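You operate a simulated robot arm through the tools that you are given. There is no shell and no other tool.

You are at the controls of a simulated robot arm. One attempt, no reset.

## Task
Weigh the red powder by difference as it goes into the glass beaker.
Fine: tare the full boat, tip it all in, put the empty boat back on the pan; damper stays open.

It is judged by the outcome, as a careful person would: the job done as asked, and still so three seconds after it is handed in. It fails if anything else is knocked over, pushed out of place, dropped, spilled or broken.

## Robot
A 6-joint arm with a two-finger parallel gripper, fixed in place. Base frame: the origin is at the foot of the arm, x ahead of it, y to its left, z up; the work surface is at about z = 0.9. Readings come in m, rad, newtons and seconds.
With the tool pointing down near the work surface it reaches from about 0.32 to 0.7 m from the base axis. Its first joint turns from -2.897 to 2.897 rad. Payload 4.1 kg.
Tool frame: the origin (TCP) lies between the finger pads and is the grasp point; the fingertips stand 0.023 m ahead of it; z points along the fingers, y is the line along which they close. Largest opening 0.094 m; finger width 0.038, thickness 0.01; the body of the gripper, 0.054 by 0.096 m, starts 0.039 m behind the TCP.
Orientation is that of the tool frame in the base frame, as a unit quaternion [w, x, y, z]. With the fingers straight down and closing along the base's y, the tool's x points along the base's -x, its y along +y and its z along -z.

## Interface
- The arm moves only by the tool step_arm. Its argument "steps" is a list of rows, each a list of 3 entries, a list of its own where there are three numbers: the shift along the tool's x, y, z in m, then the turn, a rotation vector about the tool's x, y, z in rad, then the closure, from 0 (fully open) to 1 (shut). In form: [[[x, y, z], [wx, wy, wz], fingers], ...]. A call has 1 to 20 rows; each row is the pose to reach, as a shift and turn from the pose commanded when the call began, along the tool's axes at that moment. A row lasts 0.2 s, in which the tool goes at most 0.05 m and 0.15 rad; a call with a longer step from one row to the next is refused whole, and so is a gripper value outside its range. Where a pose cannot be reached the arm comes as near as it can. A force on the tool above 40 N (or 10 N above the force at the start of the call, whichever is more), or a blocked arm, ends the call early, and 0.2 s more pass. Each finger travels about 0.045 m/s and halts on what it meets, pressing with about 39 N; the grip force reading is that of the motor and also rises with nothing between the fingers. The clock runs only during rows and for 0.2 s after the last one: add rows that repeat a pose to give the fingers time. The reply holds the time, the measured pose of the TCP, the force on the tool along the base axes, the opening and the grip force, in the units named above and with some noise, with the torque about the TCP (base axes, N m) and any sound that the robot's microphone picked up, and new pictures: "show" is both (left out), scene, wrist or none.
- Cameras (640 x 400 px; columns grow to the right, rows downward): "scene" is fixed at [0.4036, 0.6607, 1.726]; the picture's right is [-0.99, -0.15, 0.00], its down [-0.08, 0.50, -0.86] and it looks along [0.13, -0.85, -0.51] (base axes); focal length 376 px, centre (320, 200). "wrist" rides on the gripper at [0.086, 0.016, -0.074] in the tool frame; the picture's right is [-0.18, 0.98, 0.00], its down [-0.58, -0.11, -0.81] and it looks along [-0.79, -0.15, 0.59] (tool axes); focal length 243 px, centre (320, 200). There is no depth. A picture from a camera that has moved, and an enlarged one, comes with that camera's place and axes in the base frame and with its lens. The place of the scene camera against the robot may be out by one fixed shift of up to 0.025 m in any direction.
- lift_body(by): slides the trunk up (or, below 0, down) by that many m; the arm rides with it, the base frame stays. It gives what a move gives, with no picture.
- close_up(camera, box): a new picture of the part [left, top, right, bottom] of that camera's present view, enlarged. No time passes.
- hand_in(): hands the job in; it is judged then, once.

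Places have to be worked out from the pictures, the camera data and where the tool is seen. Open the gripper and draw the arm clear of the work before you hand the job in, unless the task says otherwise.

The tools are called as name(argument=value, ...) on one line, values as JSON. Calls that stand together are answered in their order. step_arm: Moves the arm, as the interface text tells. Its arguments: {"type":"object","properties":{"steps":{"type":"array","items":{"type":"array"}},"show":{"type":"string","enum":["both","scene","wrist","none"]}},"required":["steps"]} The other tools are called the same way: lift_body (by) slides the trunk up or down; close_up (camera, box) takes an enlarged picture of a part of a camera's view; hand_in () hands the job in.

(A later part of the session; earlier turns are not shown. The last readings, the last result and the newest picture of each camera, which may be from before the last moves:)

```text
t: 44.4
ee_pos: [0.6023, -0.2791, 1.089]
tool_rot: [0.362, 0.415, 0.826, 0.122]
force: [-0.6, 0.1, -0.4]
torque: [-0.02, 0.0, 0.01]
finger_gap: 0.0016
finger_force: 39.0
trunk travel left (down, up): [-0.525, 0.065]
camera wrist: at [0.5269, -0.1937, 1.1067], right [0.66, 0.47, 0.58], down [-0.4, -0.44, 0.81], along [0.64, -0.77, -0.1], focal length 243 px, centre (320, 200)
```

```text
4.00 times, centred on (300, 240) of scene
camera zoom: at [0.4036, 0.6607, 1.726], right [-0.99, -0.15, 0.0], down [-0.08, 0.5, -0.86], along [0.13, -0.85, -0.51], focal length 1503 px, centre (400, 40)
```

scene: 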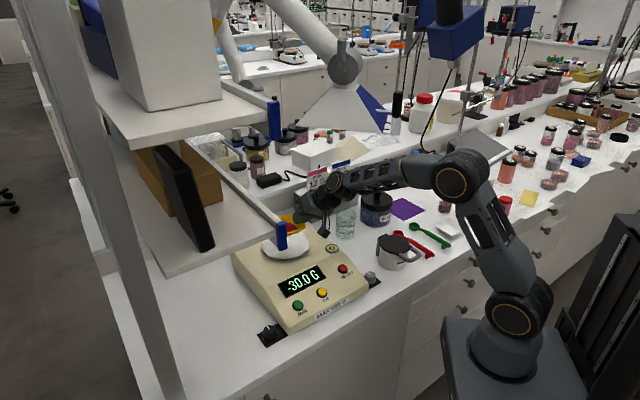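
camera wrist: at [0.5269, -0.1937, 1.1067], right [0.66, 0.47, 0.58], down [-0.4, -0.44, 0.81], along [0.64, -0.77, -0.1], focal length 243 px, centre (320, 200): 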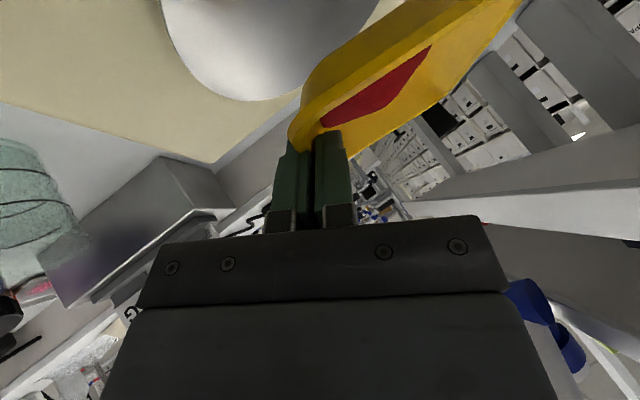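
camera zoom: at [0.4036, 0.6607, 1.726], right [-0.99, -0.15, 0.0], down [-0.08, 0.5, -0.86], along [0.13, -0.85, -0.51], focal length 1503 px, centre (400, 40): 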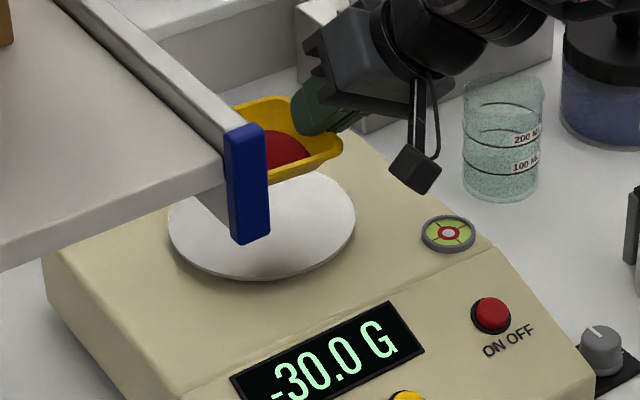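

The boat is lifted, the pan reads -30.0 g, and the powder is undisturbed. I'll carry it level to a viewing point short of the beaker to pin down the beaker mouth.

step_arm(steps=[[[-0.0012, -0.0209, -0.0242], [0, 0, 0], 1], [[-0.0023, -0.0418, -0.0484], [0, 0, 0], 1], [[-0.0035, -0.0627, -0.0726], [0, 0, 0], 1], [[-0.0047, -0.0836, -0.0968], [0, 0, 0], 1], [[-0.0059, -0.1045, -0.121], [0, 0, 0], 1], [[-0.007, -0.1254, -0.1452], [0, 0, 0], 1], [[-0.0082, -0.1463, -0.1694], [0, 0, 0], 1], [[-0.0082, -0.1463, -0.1694], [0, 0, 0], 1]])

close_up(camera="wrist", box=[120, 0, 360, 150])

close_up(camera="scene", box=[310, 180, 430, 280])

```text
t: 46.2
ee_pos: [0.3998, -0.3607, 1.1389]
tool_rot: [0.361, 0.415, 0.826, 0.122]
force: [-0.3, 0.8, 0.2]
torque: [-0.02, 0.0, 0.01]
finger_gap: 0.0015
finger_force: 39.3
trunk travel left (down, up): [-0.525, 0.065]
camera wrist: at [0.3236, -0.2753, 1.1572], right [0.66, 0.47, 0.58], down [-0.4, -0.44, 0.81], along [0.64, -0.76, -0.1], focal length 243 px, centre (320, 200)
```

scene: 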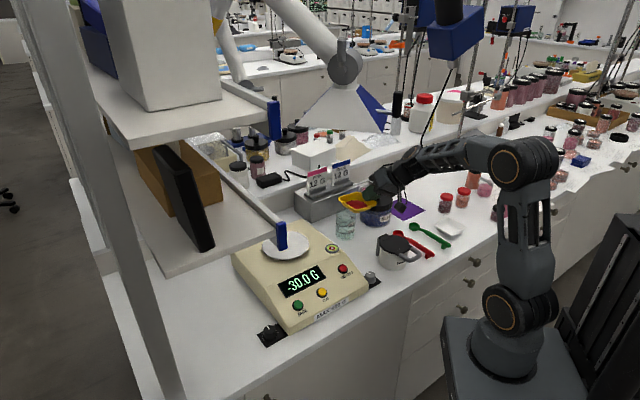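
wrist: 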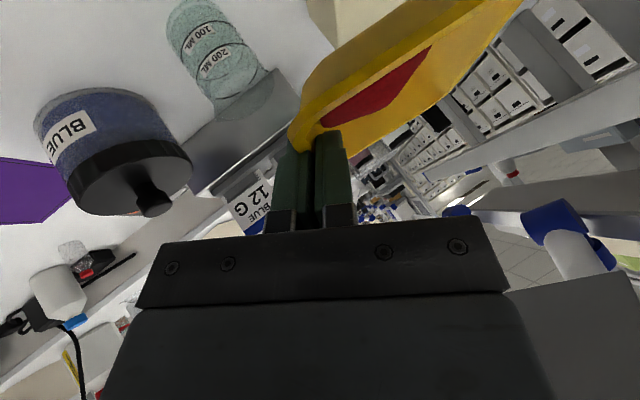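

```text
2.67 times, centred on (240, 75) of wrist
camera zoom: at [0.3236, -0.2753, 1.1572], right [0.66, 0.47, 0.58], down [-0.4, -0.44, 0.81], along [0.64, -0.76, -0.1], focal length 647 px, centre (533, 533)
```

zoom: 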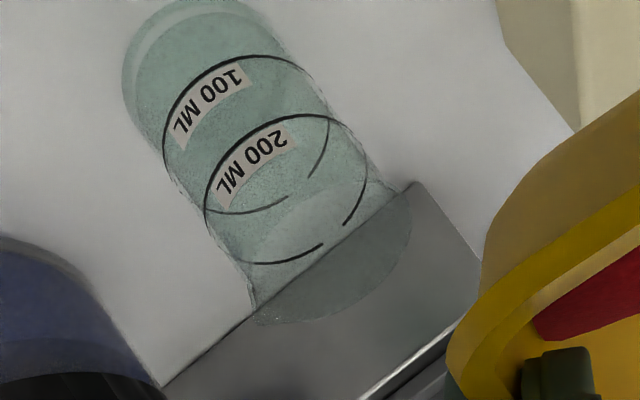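

```text
4.00 times, centred on (370, 230) of scene
camera zoom: at [0.4036, 0.6607, 1.726], right [-0.99, -0.15, 0.0], down [-0.08, 0.5, -0.86], along [0.13, -0.85, -0.51], focal length 1503 px, centre (120, 80)
```

zoom: 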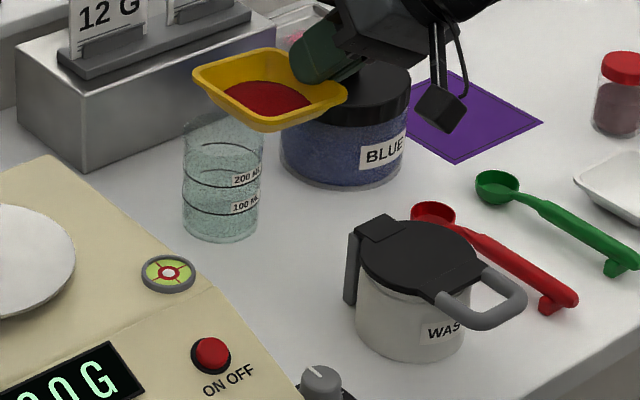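

The beaker mouth is now at (0.4755, -0.456, 1.00), radius about 0.033 m. I'll dump over the boat's near-right corner so the flow is narrow. First I move the boat level to the pour start.

step_arm(steps=[[[-0.0222, -0.018, 0.0092], [0, 0, 0], 1], [[-0.0444, -0.036, 0.0184], [0, 0, 0], 1], [[-0.0666, -0.054, 0.0276], [0, 0, 0], 1], [[-0.0888, -0.072, 0.0367], [0, 0, 0], 1], [[-0.111, -0.09, 0.0459], [0, 0, 0], 1], [[-0.1332, -0.108, 0.0551], [0, 0, 0], 1], [[-0.1332, -0.108, 0.0551], [0, 0, 0], 1]])

close_up(camera="scene", box=[310, 160, 430, 260])

```text
t: 47.8
ee_pos: [0.4263, -0.5373, 1.1159]
tool_rot: [0.361, 0.415, 0.826, 0.122]
force: [0.5, 0.3, -0.3]
torque: [-0.01, 0.0, -0.02]
finger_gap: 0.002
finger_force: 39.5
trunk travel left (down, up): [-0.525, 0.065]
camera wrist: at [0.3501, -0.4515, 1.1338], right [0.66, 0.47, 0.58], down [-0.4, -0.44, 0.81], along [0.64, -0.77, -0.1], focal length 243 px, centre (320, 200)
```

scene: 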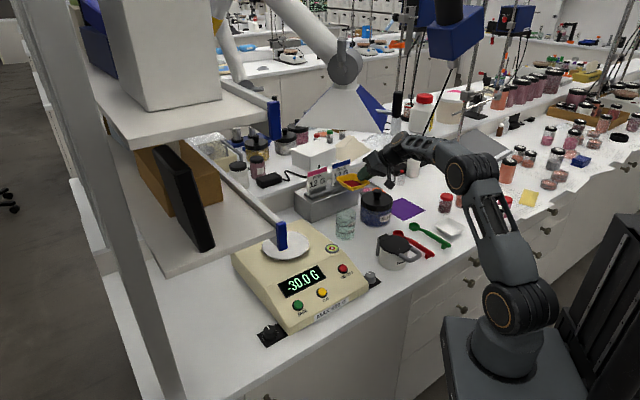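
wrist: 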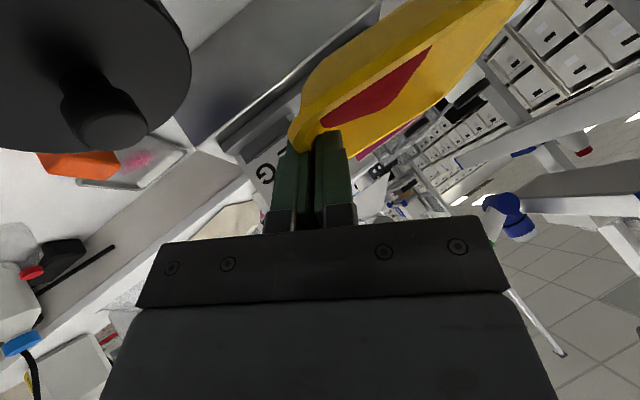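

```text
4.00 times, centred on (370, 210) of scene
camera zoom: at [0.4036, 0.6607, 1.726], right [-0.99, -0.15, 0.0], down [-0.08, 0.5, -0.86], along [0.13, -0.85, -0.51], focal length 1503 px, centre (120, 160)
```

zoom: 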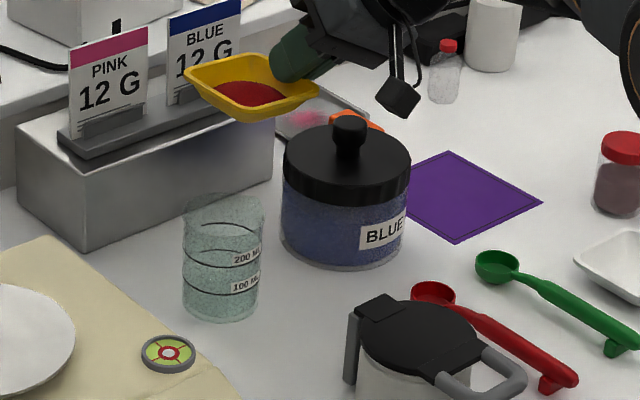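

The boat's lip corner is above the beaker as planned. I'll begin tilting, first to 30° with the lip held over the mouth, and check the direction before any powder flows.

step_arm(steps=[[[0.0013, 0.0017, 0.0003], [0.0812, -0.0479, -0.0908], 1], [[0.0035, 0.0046, 0.0007], [0.1625, -0.0959, -0.1816], 1], [[0.0066, 0.0086, 0.0014], [0.2437, -0.1438, -0.2723], 1], [[0.0104, 0.0135, 0.0022], [0.3249, -0.1918, -0.3631], 1]])

close_up(camera="scene", box=[310, 160, 430, 260])

```text
t: 48.8
ee_pos: [0.4326, -0.5195, 1.1143]
tool_rot: [0.383, 0.321, 0.857, -0.121]
force: [0.0, 0.4, -0.5]
torque: [0.03, 0.03, -0.05]
finger_gap: 0.0015
finger_force: 39.1
trunk travel left (down, up): [-0.525, 0.065]
camera wrist: at [0.3563, -0.4332, 1.1023], right [0.73, 0.67, 0.17], down [-0.25, 0.02, 0.97], along [0.64, -0.75, 0.18], focal length 243 px, centre (320, 200)
```

scene: 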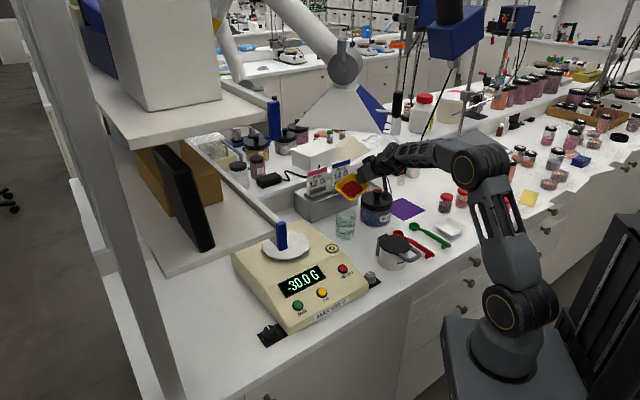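
wrist: 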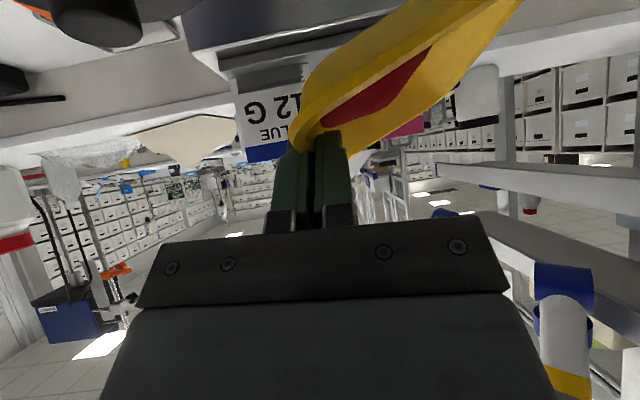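

```text
4.00 times, centred on (370, 210) of scene
camera zoom: at [0.4036, 0.6607, 1.726], right [-0.99, -0.15, 0.0], down [-0.08, 0.5, -0.86], along [0.13, -0.85, -0.51], focal length 1503 px, centre (120, 160)
```

zoom: 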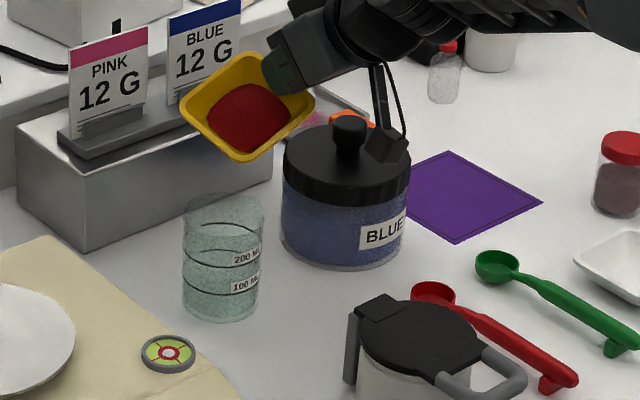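

The tilt direction is right and the corner is over the mouth, with no powder moving yet. I'll shift about 6 mm to centre the corner better and tilt slowly to 60°.

step_arm(steps=[[[-0.0005, 0.0054, 0.0009], [0.0406, -0.024, -0.0454], 1], [[-0.0008, 0.011, 0.0017], [0.0812, -0.0479, -0.0908], 1], [[0.0003, 0.0149, 0.0006], [0.1219, -0.0719, -0.1362], 1], [[0.0015, 0.019, -0.0004], [0.1625, -0.0959, -0.1816], 1], [[0.0028, 0.0234, -0.0016], [0.2031, -0.1199, -0.227], 1], [[0.0042, 0.0278, -0.0027], [0.2437, -0.1438, -0.2723], 1], [[0.0056, 0.0326, -0.004], [0.2843, -0.1678, -0.3177], 1], [[0.007, 0.0374, -0.0052], [0.3249, -0.1918, -0.3631], 1]])

close_up(camera="scene", box=[310, 160, 430, 260])

```text
t: 50.6
ee_pos: [0.4499, -0.4845, 1.1126]
tool_rot: [0.378, 0.208, 0.83, -0.353]
force: [-0.4, 0.0, -0.7]
torque: [-0.03, 0.0, 0.01]
finger_gap: 0.0014
finger_force: 38.7
out of reach, approached as far as the arm can: row 6
trunk travel left (down, up): [-0.525, 0.065]
camera wrist: at [0.369, -0.4107, 1.0742], right [0.72, 0.64, -0.28], down [-0.09, 0.48, 0.87], along [0.69, -0.6, 0.4], focal length 243 px, centre (320, 200)
```

scene: 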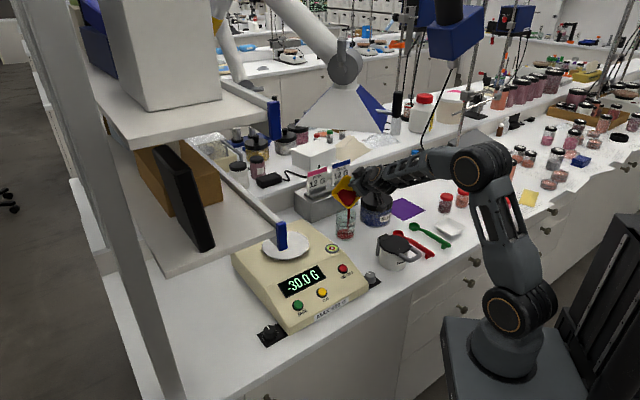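
wrist: 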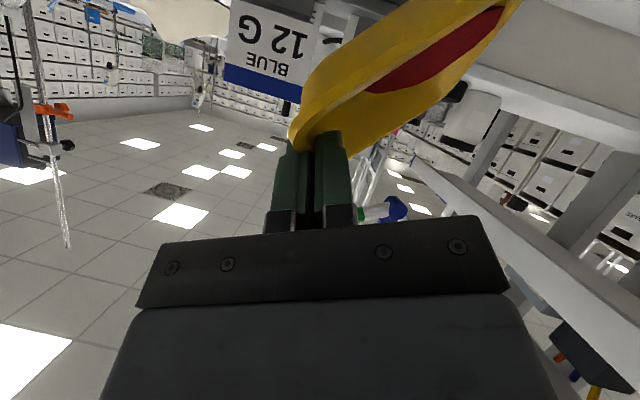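

```text
4.00 times, centred on (370, 210) of scene
camera zoom: at [0.4036, 0.6607, 1.726], right [-0.99, -0.15, 0.0], down [-0.08, 0.5, -0.86], along [0.13, -0.85, -0.51], focal length 1503 px, centre (120, 160)
```

zoom: 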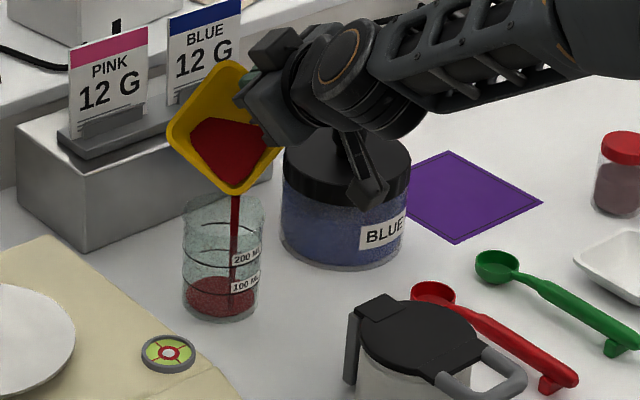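

The powder is streaming from the corner straight into the beaker. I'll let it flow a moment, then keep tilting slowly to 90° with the corner held in place.

step_arm(steps=[[[0, 0, 0], [0, 0, 0], 1], [[0, 0, 0], [0, 0, 0], 1], [[0, 0, 0], [0, 0, 0], 1], [[0, 0, 0], [0, 0, 0], 1], [[-0.0022, 0.0036, -0.0039], [0.0406, -0.024, -0.0454], 1], [[-0.0037, 0.008, -0.0076], [0.0812, -0.0479, -0.0908], 1], [[-0.0061, 0.012, -0.0117], [0.1219, -0.0719, -0.1362], 1], [[-0.0075, 0.0165, -0.0155], [0.1625, -0.0959, -0.1816], 1], [[-0.0083, 0.0213, -0.0187], [0.2031, -0.1199, -0.227], 1], [[-0.0095, 0.0261, -0.0222], [0.2437, -0.1438, -0.2723], 1], [[-0.0102, 0.031, -0.0255], [0.2843, -0.1678, -0.3177], 1], [[-0.0106, 0.0361, -0.0286], [0.3249, -0.1918, -0.3631], 1]])

close_up(camera="scene", box=[310, 160, 430, 260])

```text
t: 53.2
ee_pos: [0.4661, -0.4413, 1.1183]
tool_rot: [0.347, 0.078, 0.747, -0.562]
force: [-0.5, -0.4, -0.7]
torque: [0.0, 0.0, 0.01]
finger_gap: 0.0014
finger_force: 38.3
trunk travel left (down, up): [-0.525, 0.065]
camera wrist: at [0.3769, -0.3923, 1.0631], right [0.64, 0.4, -0.66], down [0.03, 0.84, 0.54], along [0.77, -0.37, 0.52], focal length 243 px, centre (320, 200)
```

scene: 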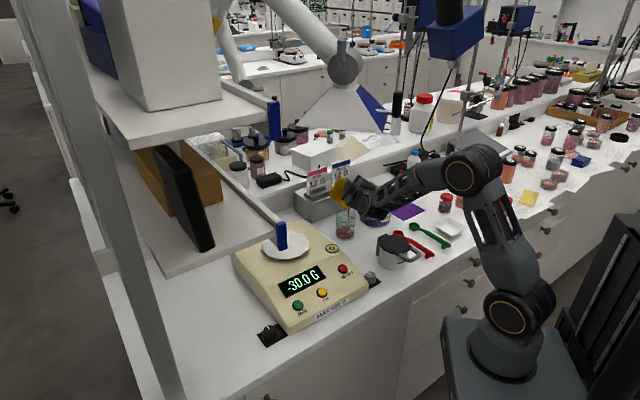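
wrist: 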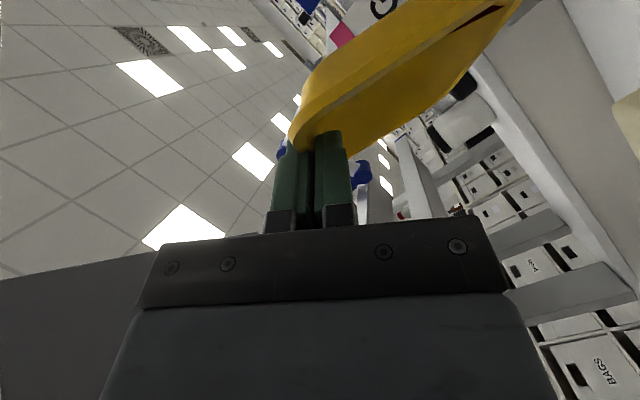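

```text
4.00 times, centred on (370, 210) of scene
camera zoom: at [0.4036, 0.6607, 1.726], right [-0.99, -0.15, 0.0], down [-0.08, 0.5, -0.86], along [0.13, -0.85, -0.51], focal length 1503 px, centre (120, 160)
```

zoom: 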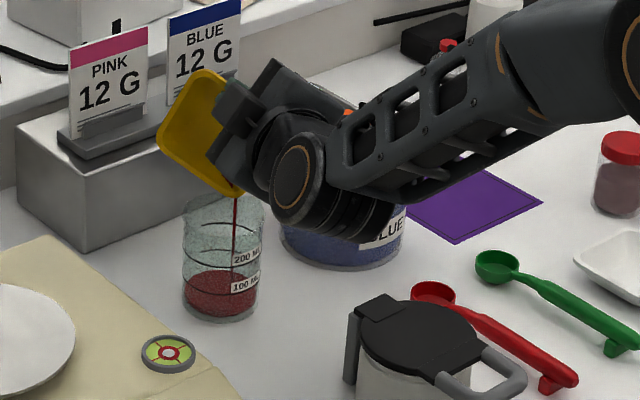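

The boat is almost empty with a thin stream still falling into the beaker. I'll tilt on to 105° and hold until it stops.

step_arm(steps=[[[-0.0029, 0.0029, -0.0041], [0.0406, -0.024, -0.0454], 1], [[-0.0058, 0.0059, -0.0083], [0.0812, -0.0479, -0.0908], 1], [[-0.0086, 0.0087, -0.0123], [0.1219, -0.0719, -0.1362], 1], [[-0.0114, 0.0115, -0.0163], [0.1625, -0.0959, -0.1816], 1], [[-0.0114, 0.0115, -0.0163], [0.1625, -0.0959, -0.1816], 1], [[-0.0114, 0.0115, -0.0163], [0.1625, -0.0959, -0.1816], 1], [[-0.0114, 0.0115, -0.0163], [0.1625, -0.0959, -0.1816], 1], [[-0.0114, 0.0115, -0.0163], [0.1625, -0.0959, -0.1816], 1], [[-0.0114, 0.0115, -0.0163], [0.1625, -0.0959, -0.1816], 1], [[-0.0114, 0.0115, -0.0163], [0.1625, -0.0959, -0.1816], 1], [[-0.0114, 0.0115, -0.0163], [0.1625, -0.0959, -0.1816], 1]])

close_up(camera="scene", box=[310, 160, 430, 260])

close_up(camera="wrist", box=[260, 0, 540, 180])

```text
t: 55.6
ee_pos: [0.472, -0.4193, 1.1185]
tool_rot: [0.324, 0.011, 0.686, -0.652]
force: [-0.3, 0.4, 1.1]
torque: [0.01, -0.01, 0.0]
finger_gap: 0.0014
finger_force: 38.4
trunk travel left (down, up): [-0.525, 0.065]
camera wrist: at [0.3793, -0.3842, 1.0614], right [0.58, 0.22, -0.79], down [0.07, 0.95, 0.31], along [0.81, -0.24, 0.53], focal length 243 px, centre (320, 200)
```

scene: 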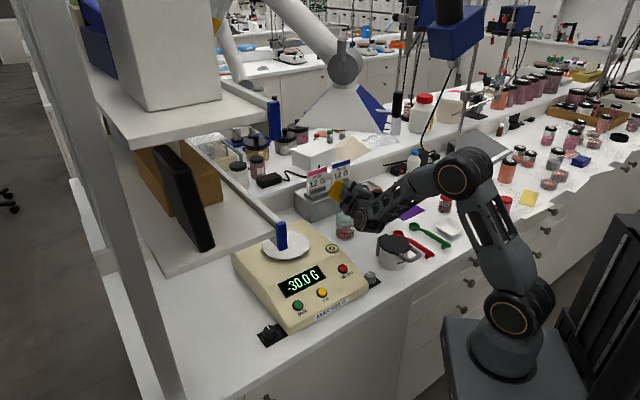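
wrist: 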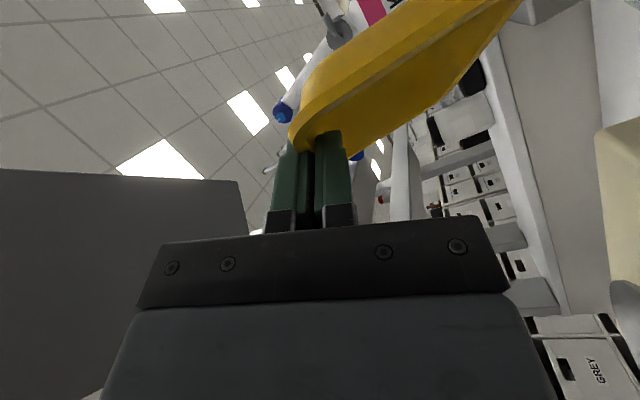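

```text
4.00 times, centred on (370, 210) of scene
camera zoom: at [0.4036, 0.6607, 1.726], right [-0.99, -0.15, 0.0], down [-0.08, 0.5, -0.86], along [0.13, -0.85, -0.51], focal length 1503 px, centre (120, 160)
```

zoom: 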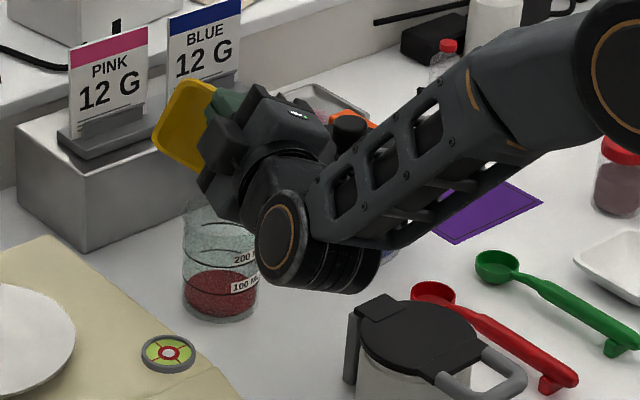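

```text
2.22 times, centred on (400, 90) of wrist
camera zoom: at [0.3793, -0.3842, 1.0614], right [0.58, 0.22, -0.79], down [0.07, 0.95, 0.31], along [0.81, -0.24, 0.53], focal length 539 px, centre (142, 444)
```

zoom: 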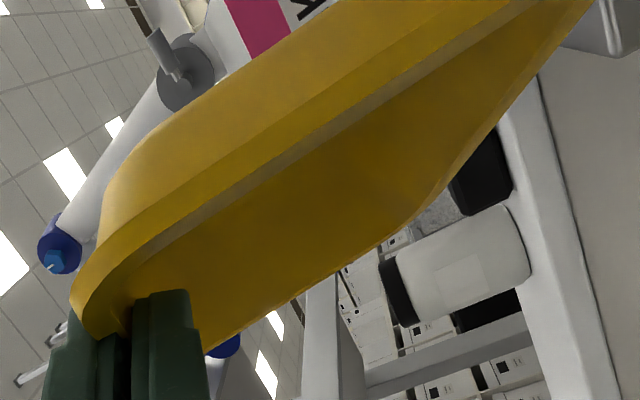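

The boat is empty, no stream is left, and the red powder is all in the beaker with none visible outside it. I'll lift 5 cm and roll the boat back to level.

step_arm(steps=[[[-0.0114, -0.0222, 0.0015], [0, 0, 0], 1], [[-0.0229, -0.0444, 0.003], [0, 0, 0], 1], [[-0.0229, -0.0444, 0.003], [-0.0812, 0.0479, 0.0908], 1], [[-0.0229, -0.0444, 0.003], [-0.1625, 0.0959, 0.1816], 1], [[-0.0229, -0.0444, 0.003], [-0.2437, 0.1438, 0.2723], 1], [[-0.0229, -0.0444, 0.003], [-0.3249, 0.1918, 0.3631], 1], [[-0.0229, -0.0444, 0.003], [-0.4062, 0.2397, 0.4539], 1], [[-0.0229, -0.0444, 0.003], [-0.4874, 0.2877, 0.5447], 1], [[-0.0229, -0.0444, 0.003], [-0.5687, 0.3356, 0.6355], 1], [[-0.0229, -0.0444, 0.003], [-0.6499, 0.3836, 0.7262], 1], [[-0.0229, -0.0444, 0.003], [-0.7311, 0.4315, 0.817], 1], [[-0.0229, -0.0444, 0.003], [-0.8124, 0.4795, 0.9078], 1], [[-0.0229, -0.0444, 0.003], [-0.8936, 0.5274, 0.9986], 1], [[-0.0229, -0.0444, 0.003], [-0.9748, 0.5754, 1.0893], 1], [[-0.0229, -0.0444, 0.003], [-1.0561, 0.6233, 1.1801], 1], [[-0.0229, -0.0444, 0.003], [-1.1373, 0.6713, 1.2709], 1], [[-0.0229, -0.0444, 0.003], [-1.1373, 0.6713, 1.2709], 1]])

close_up(camera="scene", box=[280, 160, 430, 270])

```text
t: 59.2
ee_pos: [0.4791, -0.4083, 1.1633]
tool_rot: [0.382, 0.283, 0.853, -0.215]
force: [-0.5, 0.1, -0.8]
torque: [-0.03, 0.0, 0.01]
finger_gap: 0.0016
finger_force: 38.7
out of reach, approached as far as the arm can: row 11, 12, 13, 14, 15, 16, 17
trunk travel left (down, up): [-0.525, 0.065]
camera wrist: at [0.4032, -0.3249, 1.1404], right [0.74, 0.68, -0.01], down [-0.18, 0.21, 0.96], along [0.65, -0.71, 0.27], focal length 243 px, centre (320, 200)
```

scene: 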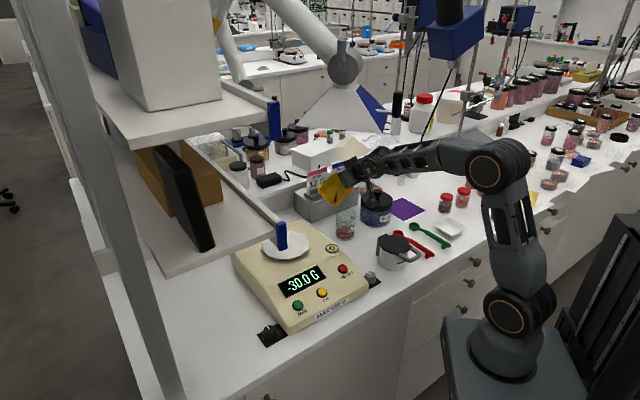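
wrist: 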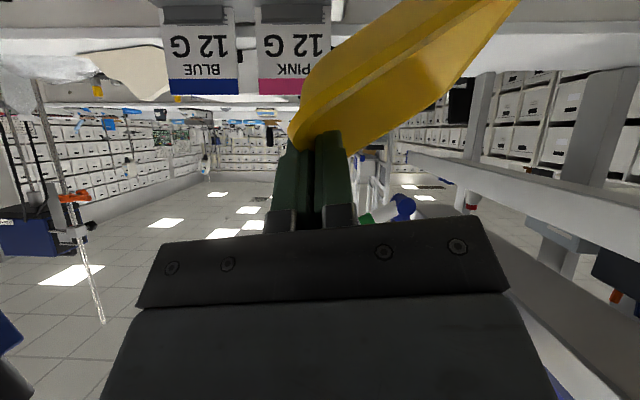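

```text
3.64 times, centred on (355, 215) of scene
camera zoom: at [0.4036, 0.6607, 1.726], right [-0.99, -0.15, 0.0], down [-0.08, 0.5, -0.86], along [0.13, -0.85, -0.51], focal length 1367 px, centre (193, 146)
```

zoom: 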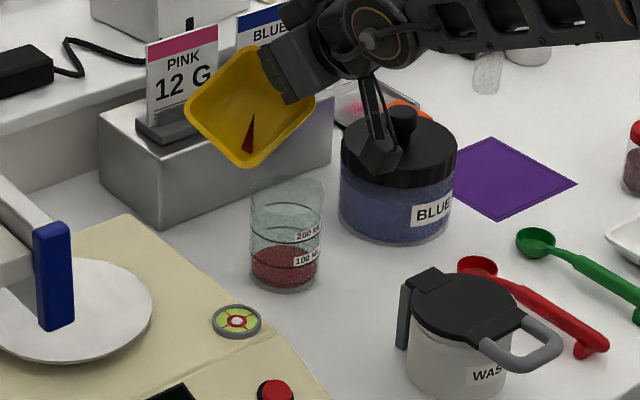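

A small wedge of powder is still in the boat near the corner, so the job isn't done. I'll bring the corner back over the beaker mouth and tilt further.

step_arm(steps=[[[0.0049, -0.0212, 0.0188], [0, 0, 0], 1], [[0.0098, -0.0424, 0.0376], [0, 0, 0], 1], [[0.0147, -0.0635, 0.0563], [0, 0, 0], 1], [[0.0196, -0.0847, 0.0751], [0, 0, 0], 1], [[0.0196, -0.0847, 0.0751], [0, 0, 0], 1]])

close_up(camera="scene", box=[310, 160, 430, 260])

```text
t: 60.4
ee_pos: [0.4892, -0.473, 1.1011]
tool_rot: [0.383, 0.305, 0.843, -0.221]
force: [0.8, -0.3, -0.2]
torque: [-0.02, 0.01, -0.02]
finger_gap: 0.0013
finger_force: 39.2
out of reach, approached as far as the arm can: row 1, 2, 3, 4, 5
trunk travel left (down, up): [-0.525, 0.065]
camera wrist: at [0.4176, -0.3856, 1.077], right [0.77, 0.64, 0.01], down [-0.19, 0.21, 0.96], along [0.61, -0.74, 0.28], focal length 243 px, centre (320, 200)
```

scene: 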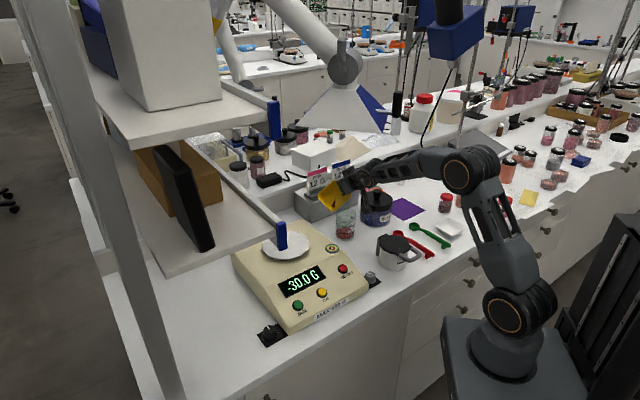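
wrist: 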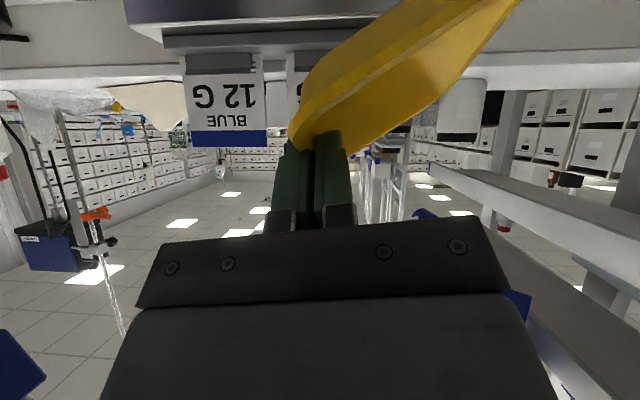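

```text
4.00 times, centred on (370, 210) of scene
camera zoom: at [0.4036, 0.6607, 1.726], right [-0.99, -0.15, 0.0], down [-0.08, 0.5, -0.86], along [0.13, -0.85, -0.51], focal length 1503 px, centre (120, 160)
```

zoom: 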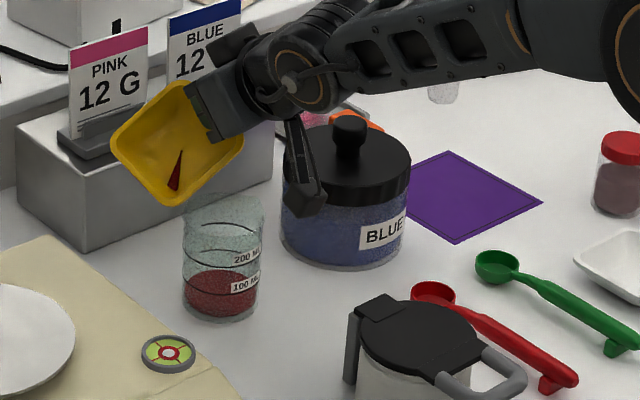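

The arm met a joint limit, so it stopped a bit off. The corner is beside the beaker and above its rim, with nothing flowing. I'll move to the 60° pose that worked before, translating first and then rotating.

step_arm(steps=[[[0.002, -0.018, -0.0107], [0.0, 0.0, 0.0], 1], [[0.004, -0.0361, -0.0213], [0.03, -0.025, -0.052], 1], [[0.004, -0.0361, -0.0213], [0.08, -0.063, -0.13], 1], [[0.004, -0.0361, -0.0213], [0.12, -0.095, -0.195], 1], [[0.004, -0.0361, -0.0213], [0.158, -0.1255, -0.2603], 1], [[0.004, -0.0361, -0.0213], [0.158, -0.1255, -0.2603], 1]])

close_up(camera="scene", box=[310, 160, 430, 260])

```text
t: 61.8
ee_pos: [0.446, -0.4864, 1.1152]
tool_rot: [0.372, 0.202, 0.842, -0.335]
force: [-0.5, -0.7, 0.2]
torque: [0.02, -0.01, 0.01]
finger_gap: 0.0015
finger_force: 39.2
out of reach, approached as far as the arm can: row 1, 2, 4, 5, 6
trunk travel left (down, up): [-0.525, 0.065]
camera wrist: at [0.3635, -0.4132, 1.0801], right [0.7, 0.66, -0.27], down [-0.09, 0.45, 0.89], along [0.71, -0.6, 0.37], focal length 243 px, centre (320, 200)
```

scene: 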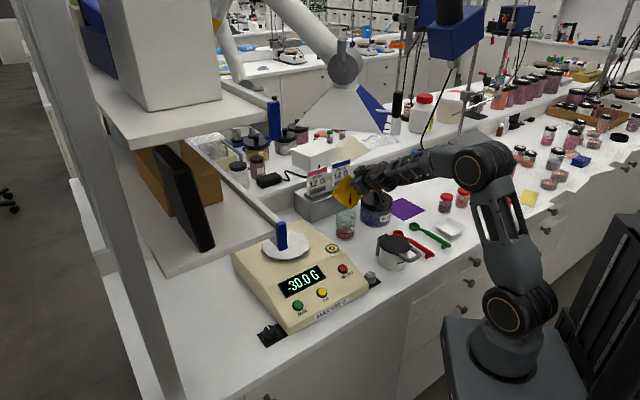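
wrist: 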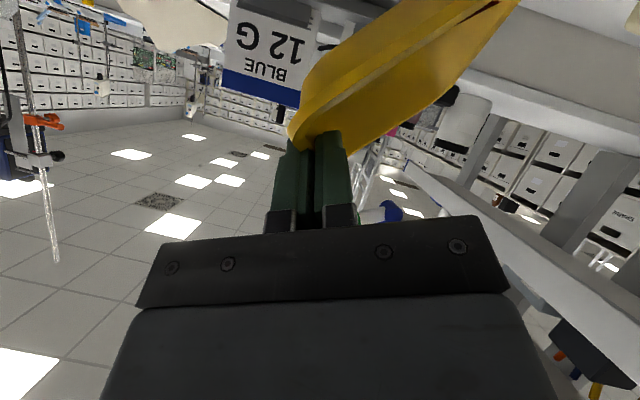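

```text
4.00 times, centred on (370, 210) of scene
camera zoom: at [0.4036, 0.6607, 1.726], right [-0.99, -0.15, 0.0], down [-0.08, 0.5, -0.86], along [0.13, -0.85, -0.51], focal length 1503 px, centre (120, 160)
```

zoom: 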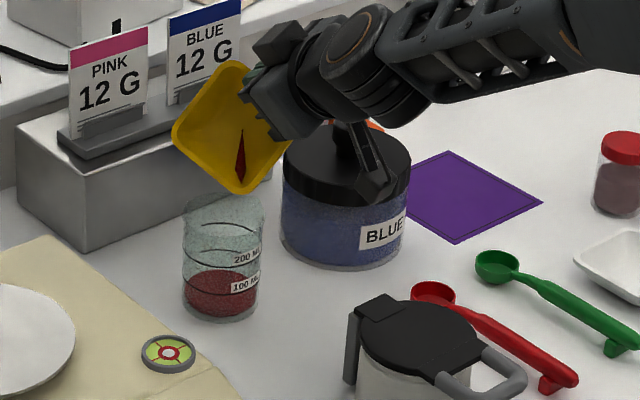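

The corner is back over the mouth with the residue visible in it. I'll tilt on to 120°, tracking the corner, and hold.

step_arm(steps=[[[-0.0068, 0.011, -0.0052], [0.0812, -0.0479, -0.0908], 1], [[-0.0106, 0.0195, -0.0131], [0.1625, -0.0959, -0.1816], 1], [[-0.0126, 0.0291, -0.0198], [0.2437, -0.1438, -0.2723], 1], [[-0.0137, 0.0391, -0.0262], [0.3249, -0.1918, -0.3631], 1], [[-0.0152, 0.0488, -0.0326], [0.4062, -0.2397, -0.4539], 1], [[-0.0166, 0.0581, -0.0388], [0.4874, -0.2877, -0.5447], 1], [[-0.018, 0.067, -0.0448], [0.5687, -0.3356, -0.6355], 1], [[-0.0192, 0.0752, -0.0502], [0.6499, -0.3836, -0.7262], 1], [[-0.0192, 0.0752, -0.0502], [0.6499, -0.3836, -0.7262], 1], [[-0.0192, 0.0752, -0.0502], [0.6499, -0.3836, -0.7262], 1], [[-0.0192, 0.0752, -0.0502], [0.6499, -0.3836, -0.7262], 1], [[-0.0192, 0.0752, -0.0502], [0.6499, -0.3836, -0.7262], 1]])

close_up(camera="scene", box=[310, 160, 430, 260])

```text
t: 64.4
ee_pos: [0.4758, -0.4008, 1.1195]
tool_rot: [-0.305, 0.076, -0.611, 0.727]
force: [1.0, 0.4, 0.2]
torque: [-0.01, -0.02, 0.0]
finger_gap: 0.0014
finger_force: 39.2
trunk travel left (down, up): [-0.525, 0.065]
camera wrist: at [0.376, -0.3839, 1.0652], right [0.49, 0.03, -0.87], down [0.04, 1.0, 0.06], along [0.87, -0.06, 0.49], focal length 243 px, centre (320, 200)
```

scene: 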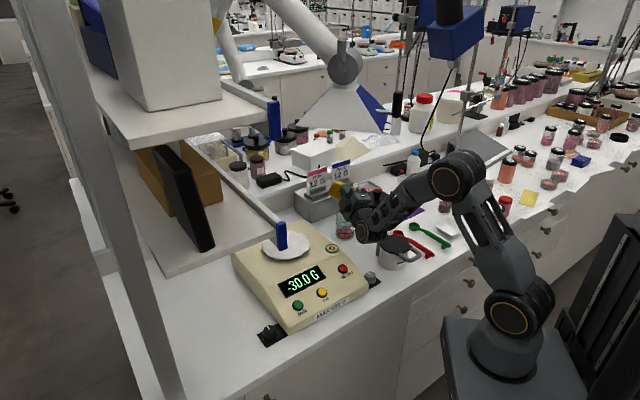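
wrist: 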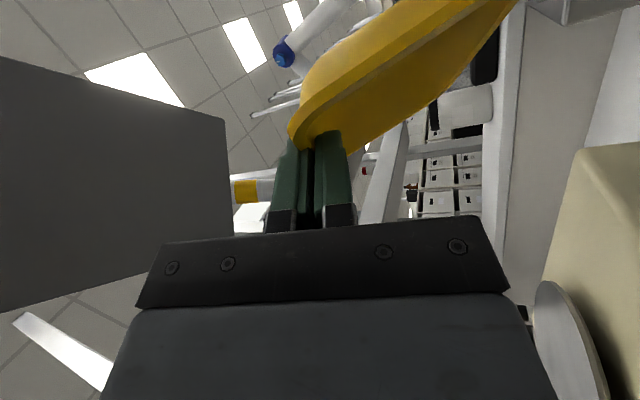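

```text
4.00 times, centred on (370, 210) of scene
camera zoom: at [0.4036, 0.6607, 1.726], right [-0.99, -0.15, 0.0], down [-0.08, 0.5, -0.86], along [0.13, -0.85, -0.51], focal length 1503 px, centre (120, 160)
```

zoom: 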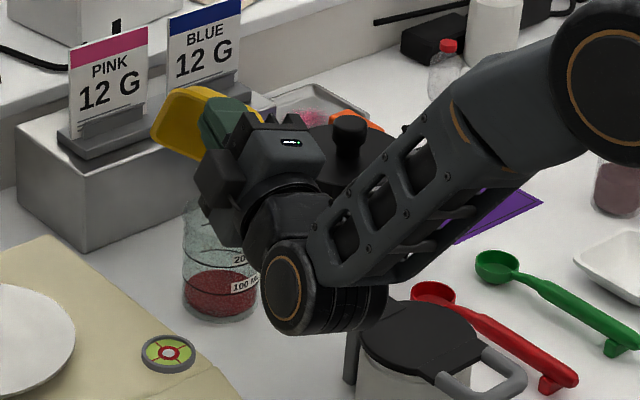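

I can't see the boat's interior here. I'll hold 2 s more, then tilt back to about 60° along the same path, keeping the corner over the beaker, to check the residue.

step_arm(steps=[[[0, 0, 0], [0, 0, 0], 1], [[0, 0, 0], [0, 0, 0], 1], [[0, 0, 0], [0, 0, 0], 1], [[0, 0, 0], [0, 0, 0], 1], [[0, 0, 0], [0, 0, 0], 1], [[0, 0, 0], [0, 0, 0], 1], [[0, 0, 0], [0, 0, 0], 1], [[0, 0, 0], [0, 0, 0], 1], [[0, 0, 0], [0, 0, 0], 1], [[0, 0, 0], [0, 0, 0], 1]], show="scene")

close_up(camera="scene", box=[340, 170, 400, 250])

```text
t: 66.6
ee_pos: [0.4762, -0.4, 1.1195]
tool_rot: [-0.305, 0.074, -0.611, 0.727]
force: [0.0, 0.7, 0.2]
torque: [0.05, -0.04, -0.01]
finger_gap: 0.0015
finger_force: 38.7
trunk travel left (down, up): [-0.525, 0.065]
```

scene: 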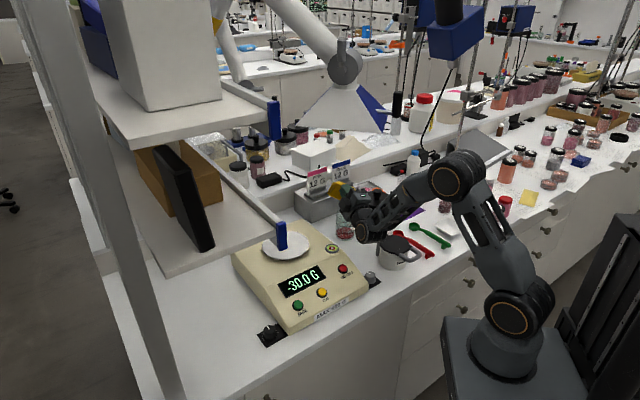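

```text
5.00 times, centred on (370, 210) of scene
camera zoom: at [0.4036, 0.6607, 1.726], right [-0.99, -0.15, 0.0], down [-0.08, 0.5, -0.86], along [0.13, -0.85, -0.51], focal length 1879 px, centre (70, 150)
```

zoom: 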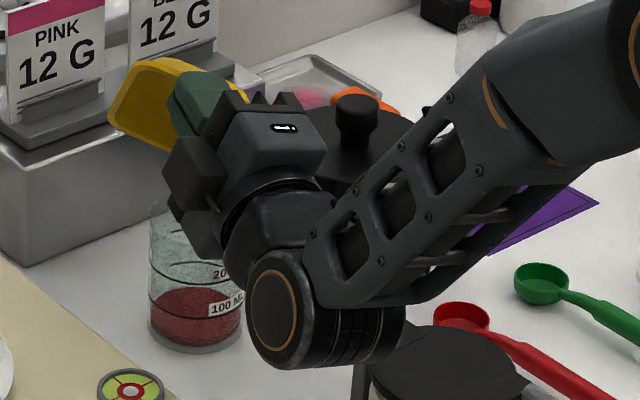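

Holding steady. I'll now reverse to about 60° along the same path and inspect.

step_arm(steps=[[[0.0073, -0.0004, 0.0067], [-0.0812, 0.0479, 0.0908], 1], [[0.0152, -0.0008, 0.014], [-0.1625, 0.0959, 0.1816], 1], [[0.0235, -0.0013, 0.0217], [-0.2437, 0.1438, 0.2723], 1], [[0.0321, -0.0018, 0.0296], [-0.3249, 0.1918, 0.3631], 1], [[0.0408, -0.0023, 0.0377], [-0.4062, 0.2397, 0.4539], 1], [[0.0495, -0.0027, 0.0458], [-0.4874, 0.2877, 0.5447], 1], [[0.0582, -0.0032, 0.0538], [-0.5687, 0.3356, 0.6355], 1], [[0.0665, -0.0037, 0.0615], [-0.6499, 0.3836, 0.7262], 1], [[0.0665, -0.0037, 0.0615], [-0.6499, 0.3836, 0.7262], 1]], show="scene")

close_up(camera="scene", box=[330, 170, 390, 250])

```text
t: 68.6
ee_pos: [0.4516, -0.4862, 1.1209]
tool_rot: [0.381, 0.186, 0.837, -0.347]
force: [0.4, 0.1, 0.1]
torque: [-0.01, 0.02, 0.04]
finger_gap: 0.0011
finger_force: 39.0
trunk travel left (down, up): [-0.525, 0.065]
```

scene: 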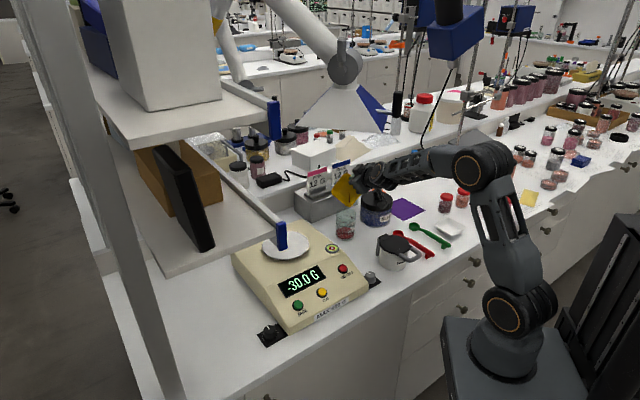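

```text
5.00 times, centred on (360, 210) of scene
camera zoom: at [0.4036, 0.6607, 1.726], right [-0.99, -0.15, 0.0], down [-0.08, 0.5, -0.86], along [0.13, -0.85, -0.51], focal length 1879 px, centre (120, 150)
```

zoom: 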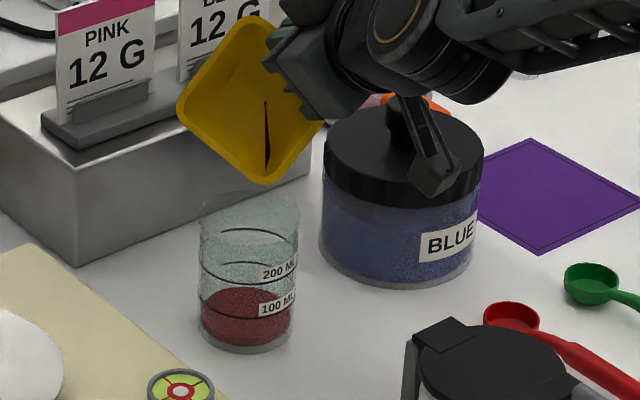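

The residue is down to a thin sliver. I'll enlarge it to judge what remains.

close_up(camera="scene", box=[335, 170, 375, 210])

```text
10.00 times, centred on (355, 190) of scene
camera zoom: at [0.4036, 0.6607, 1.726], right [-0.99, -0.15, 0.0], down [-0.08, 0.5, -0.86], along [0.13, -0.85, -0.51], focal length 3758 px, centre (-30, 300)
```

zoom: 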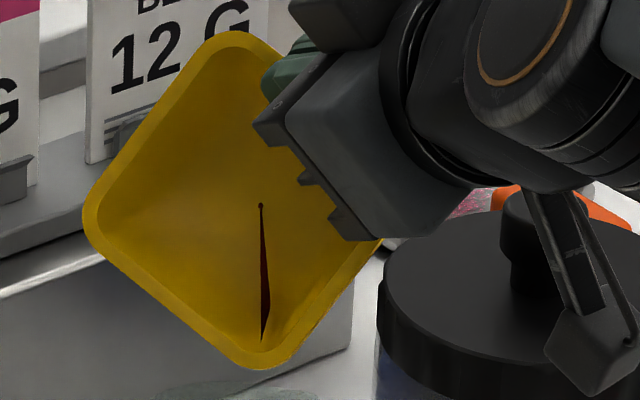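

A sliver remains along the corner edge. I'll tilt further, to about 142°, with the corner tracked over the beaker, and hold about 2 s.

step_arm(steps=[[[-0.0037, 0.008, -0.0076], [0.0812, -0.0479, -0.0908], 1], [[-0.0075, 0.0165, -0.0155], [0.1625, -0.0959, -0.1816], 1], [[-0.0095, 0.0261, -0.0222], [0.2437, -0.1438, -0.2723], 1], [[-0.0106, 0.0361, -0.0286], [0.3249, -0.1918, -0.3631], 1], [[-0.0121, 0.0458, -0.035], [0.4062, -0.2397, -0.4539], 1], [[-0.0135, 0.0551, -0.0412], [0.4874, -0.2877, -0.5447], 1], [[-0.0149, 0.064, -0.0472], [0.5687, -0.3356, -0.6355], 1], [[-0.0161, 0.0722, -0.0526], [0.6499, -0.3836, -0.7262], 1], [[-0.0204, 0.0779, -0.0594], [0.7311, -0.4315, -0.817], 1], [[-0.0245, 0.0827, -0.0656], [0.8124, -0.4795, -0.9078], 1], [[-0.0284, 0.0865, -0.0711], [0.8936, -0.5274, -0.9986], 1], [[-0.0284, 0.0865, -0.0711], [0.8936, -0.5274, -0.9986], 1], [[-0.0284, 0.0865, -0.0711], [0.8936, -0.5274, -0.9986], 1], [[-0.0284, 0.0865, -0.0711], [0.8936, -0.5274, -0.9986], 1], [[-0.0284, 0.0865, -0.0711], [0.8936, -0.5274, -0.9986], 1], [[-0.0284, 0.0865, -0.0711], [0.8936, -0.5274, -0.9986], 1], [[-0.0284, 0.0865, -0.0711], [0.8936, -0.5274, -0.9986], 1], [[-0.0284, 0.0865, -0.0711], [0.8936, -0.5274, -0.9986], 1], [[-0.0284, 0.0865, -0.0711], [0.8936, -0.5274, -0.9986], 1], [[-0.0284, 0.0865, -0.0711], [0.8936, -0.5274, -0.9986], 1]])

close_up(camera="scene", box=[330, 160, 410, 250])

```text
t: 72.8
ee_pos: [0.4835, -0.3766, 1.1391]
tool_rot: [-0.253, 0.171, -0.479, 0.823]
force: [0.2, 0.3, 0.4]
torque: [0.01, 0.0, 0.01]
finger_gap: 0.0016
finger_force: 38.9
trunk travel left (down, up): [-0.525, 0.065]
camera wrist: at [0.3785, -0.3805, 1.0933], right [0.4, -0.3, -0.87], down [0.02, 0.95, -0.31], along [0.92, 0.11, 0.38], focal length 243 px, centre (320, 200)
```

scene: 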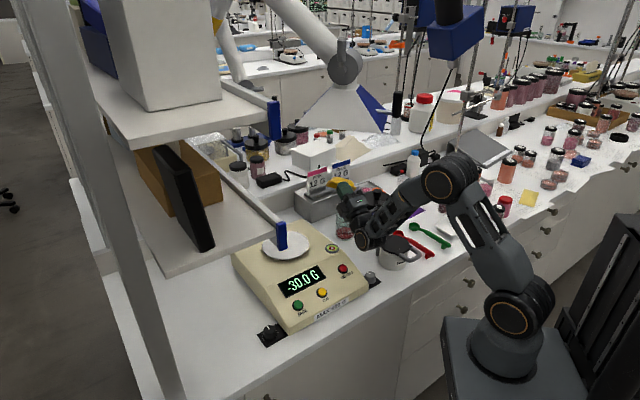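
wrist: 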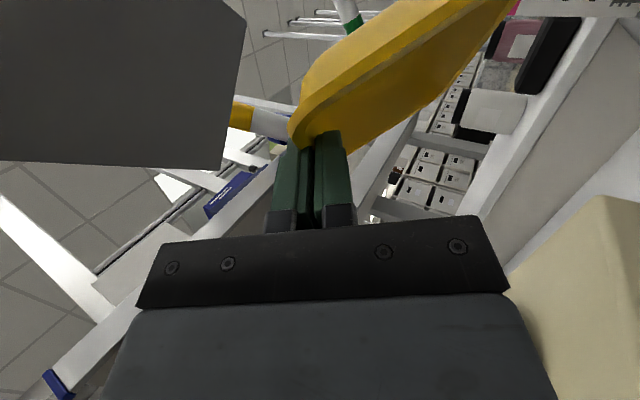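

```text
4.44 times, centred on (370, 205) of scene
camera zoom: at [0.4036, 0.6607, 1.726], right [-0.99, -0.15, 0.0], down [-0.08, 0.5, -0.86], along [0.13, -0.85, -0.51], focal length 1670 px, centre (98, 178)
```

zoom: 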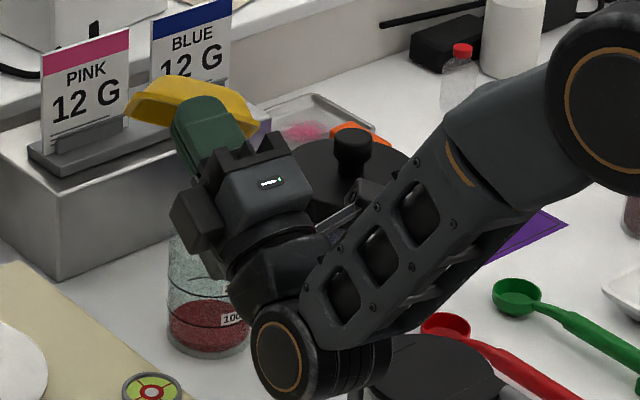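

I'll hold a second longer and then return along the path to about 60° to inspect the boat again.

step_arm(steps=[[[0, 0, 0], [0, 0, 0], 1], [[0, 0, 0], [0, 0, 0], 1], [[0, 0, 0], [0, 0, 0], 1], [[0, 0, 0], [0, 0, 0], 1], [[0, 0, 0], [0, 0, 0], 1], [[0.0051, 0.0056, 0.0016], [-0.0812, 0.0479, 0.0908], 1], [[0.0112, 0.0116, 0.0038], [-0.1625, 0.0959, 0.1816], 1], [[0.0181, 0.018, 0.0067], [-0.2437, 0.1438, 0.2723], 1], [[0.0259, 0.0211, 0.012], [-0.3249, 0.1918, 0.3631], 1], [[0.0343, 0.0246, 0.0178], [-0.4062, 0.2397, 0.4539], 1], [[0.0432, 0.0282, 0.0238], [-0.4874, 0.2877, 0.5447], 1], [[0.0524, 0.0319, 0.0301], [-0.5687, 0.3356, 0.6355], 1], [[0.0617, 0.0357, 0.0364], [-0.6499, 0.3836, 0.7262], 1], [[0.071, 0.0394, 0.0428], [-0.7311, 0.4315, 0.817], 1], [[0.0803, 0.0432, 0.0491], [-0.8124, 0.4795, 0.9078], 1], [[0.0891, 0.0468, 0.0551], [-0.8936, 0.5274, 0.9986], 1], [[0.0891, 0.0468, 0.0551], [-0.8936, 0.5274, 0.9986], 1]], show="scene")

close_up(camera="scene", box=[335, 170, 375, 210])

close_up(camera="scene", box=[310, 160, 430, 260])

```text
t: 76.4
ee_pos: [0.4507, -0.4872, 1.1259]
tool_rot: [0.38, 0.186, 0.837, -0.346]
force: [0.2, -0.3, -0.3]
torque: [0.02, -0.02, 0.0]
finger_gap: 0.0014
finger_force: 38.7
trunk travel left (down, up): [-0.525, 0.065]
```

scene: 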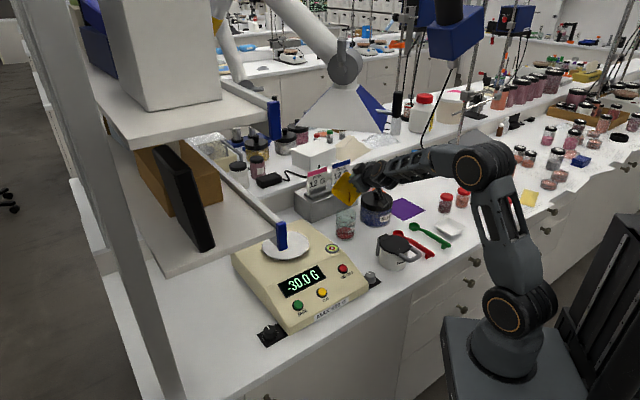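

```text
10.00 times, centred on (355, 190) of scene
camera zoom: at [0.4036, 0.6607, 1.726], right [-0.99, -0.15, 0.0], down [-0.08, 0.5, -0.86], along [0.13, -0.85, -0.51], focal length 3758 px, centre (-30, 300)
```

zoom: 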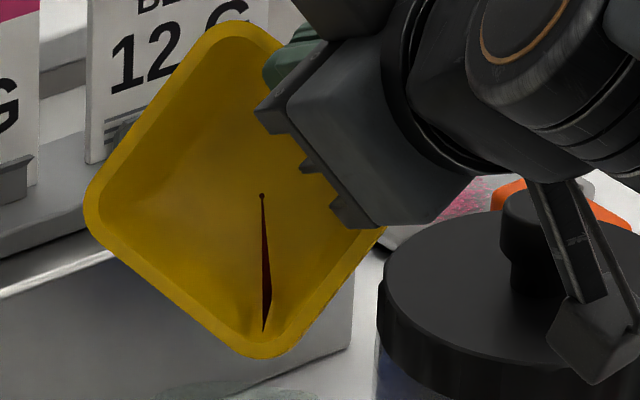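

```text
4.00 times, centred on (370, 210) of scene
camera zoom: at [0.4036, 0.6607, 1.726], right [-0.99, -0.15, 0.0], down [-0.08, 0.5, -0.86], along [0.13, -0.85, -0.51], focal length 1503 px, centre (120, 160)
```

zoom: 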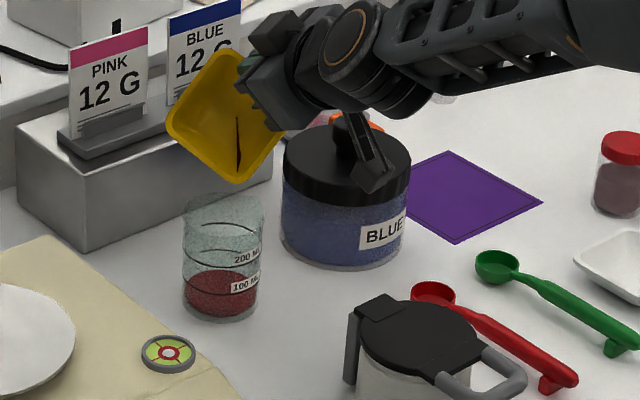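

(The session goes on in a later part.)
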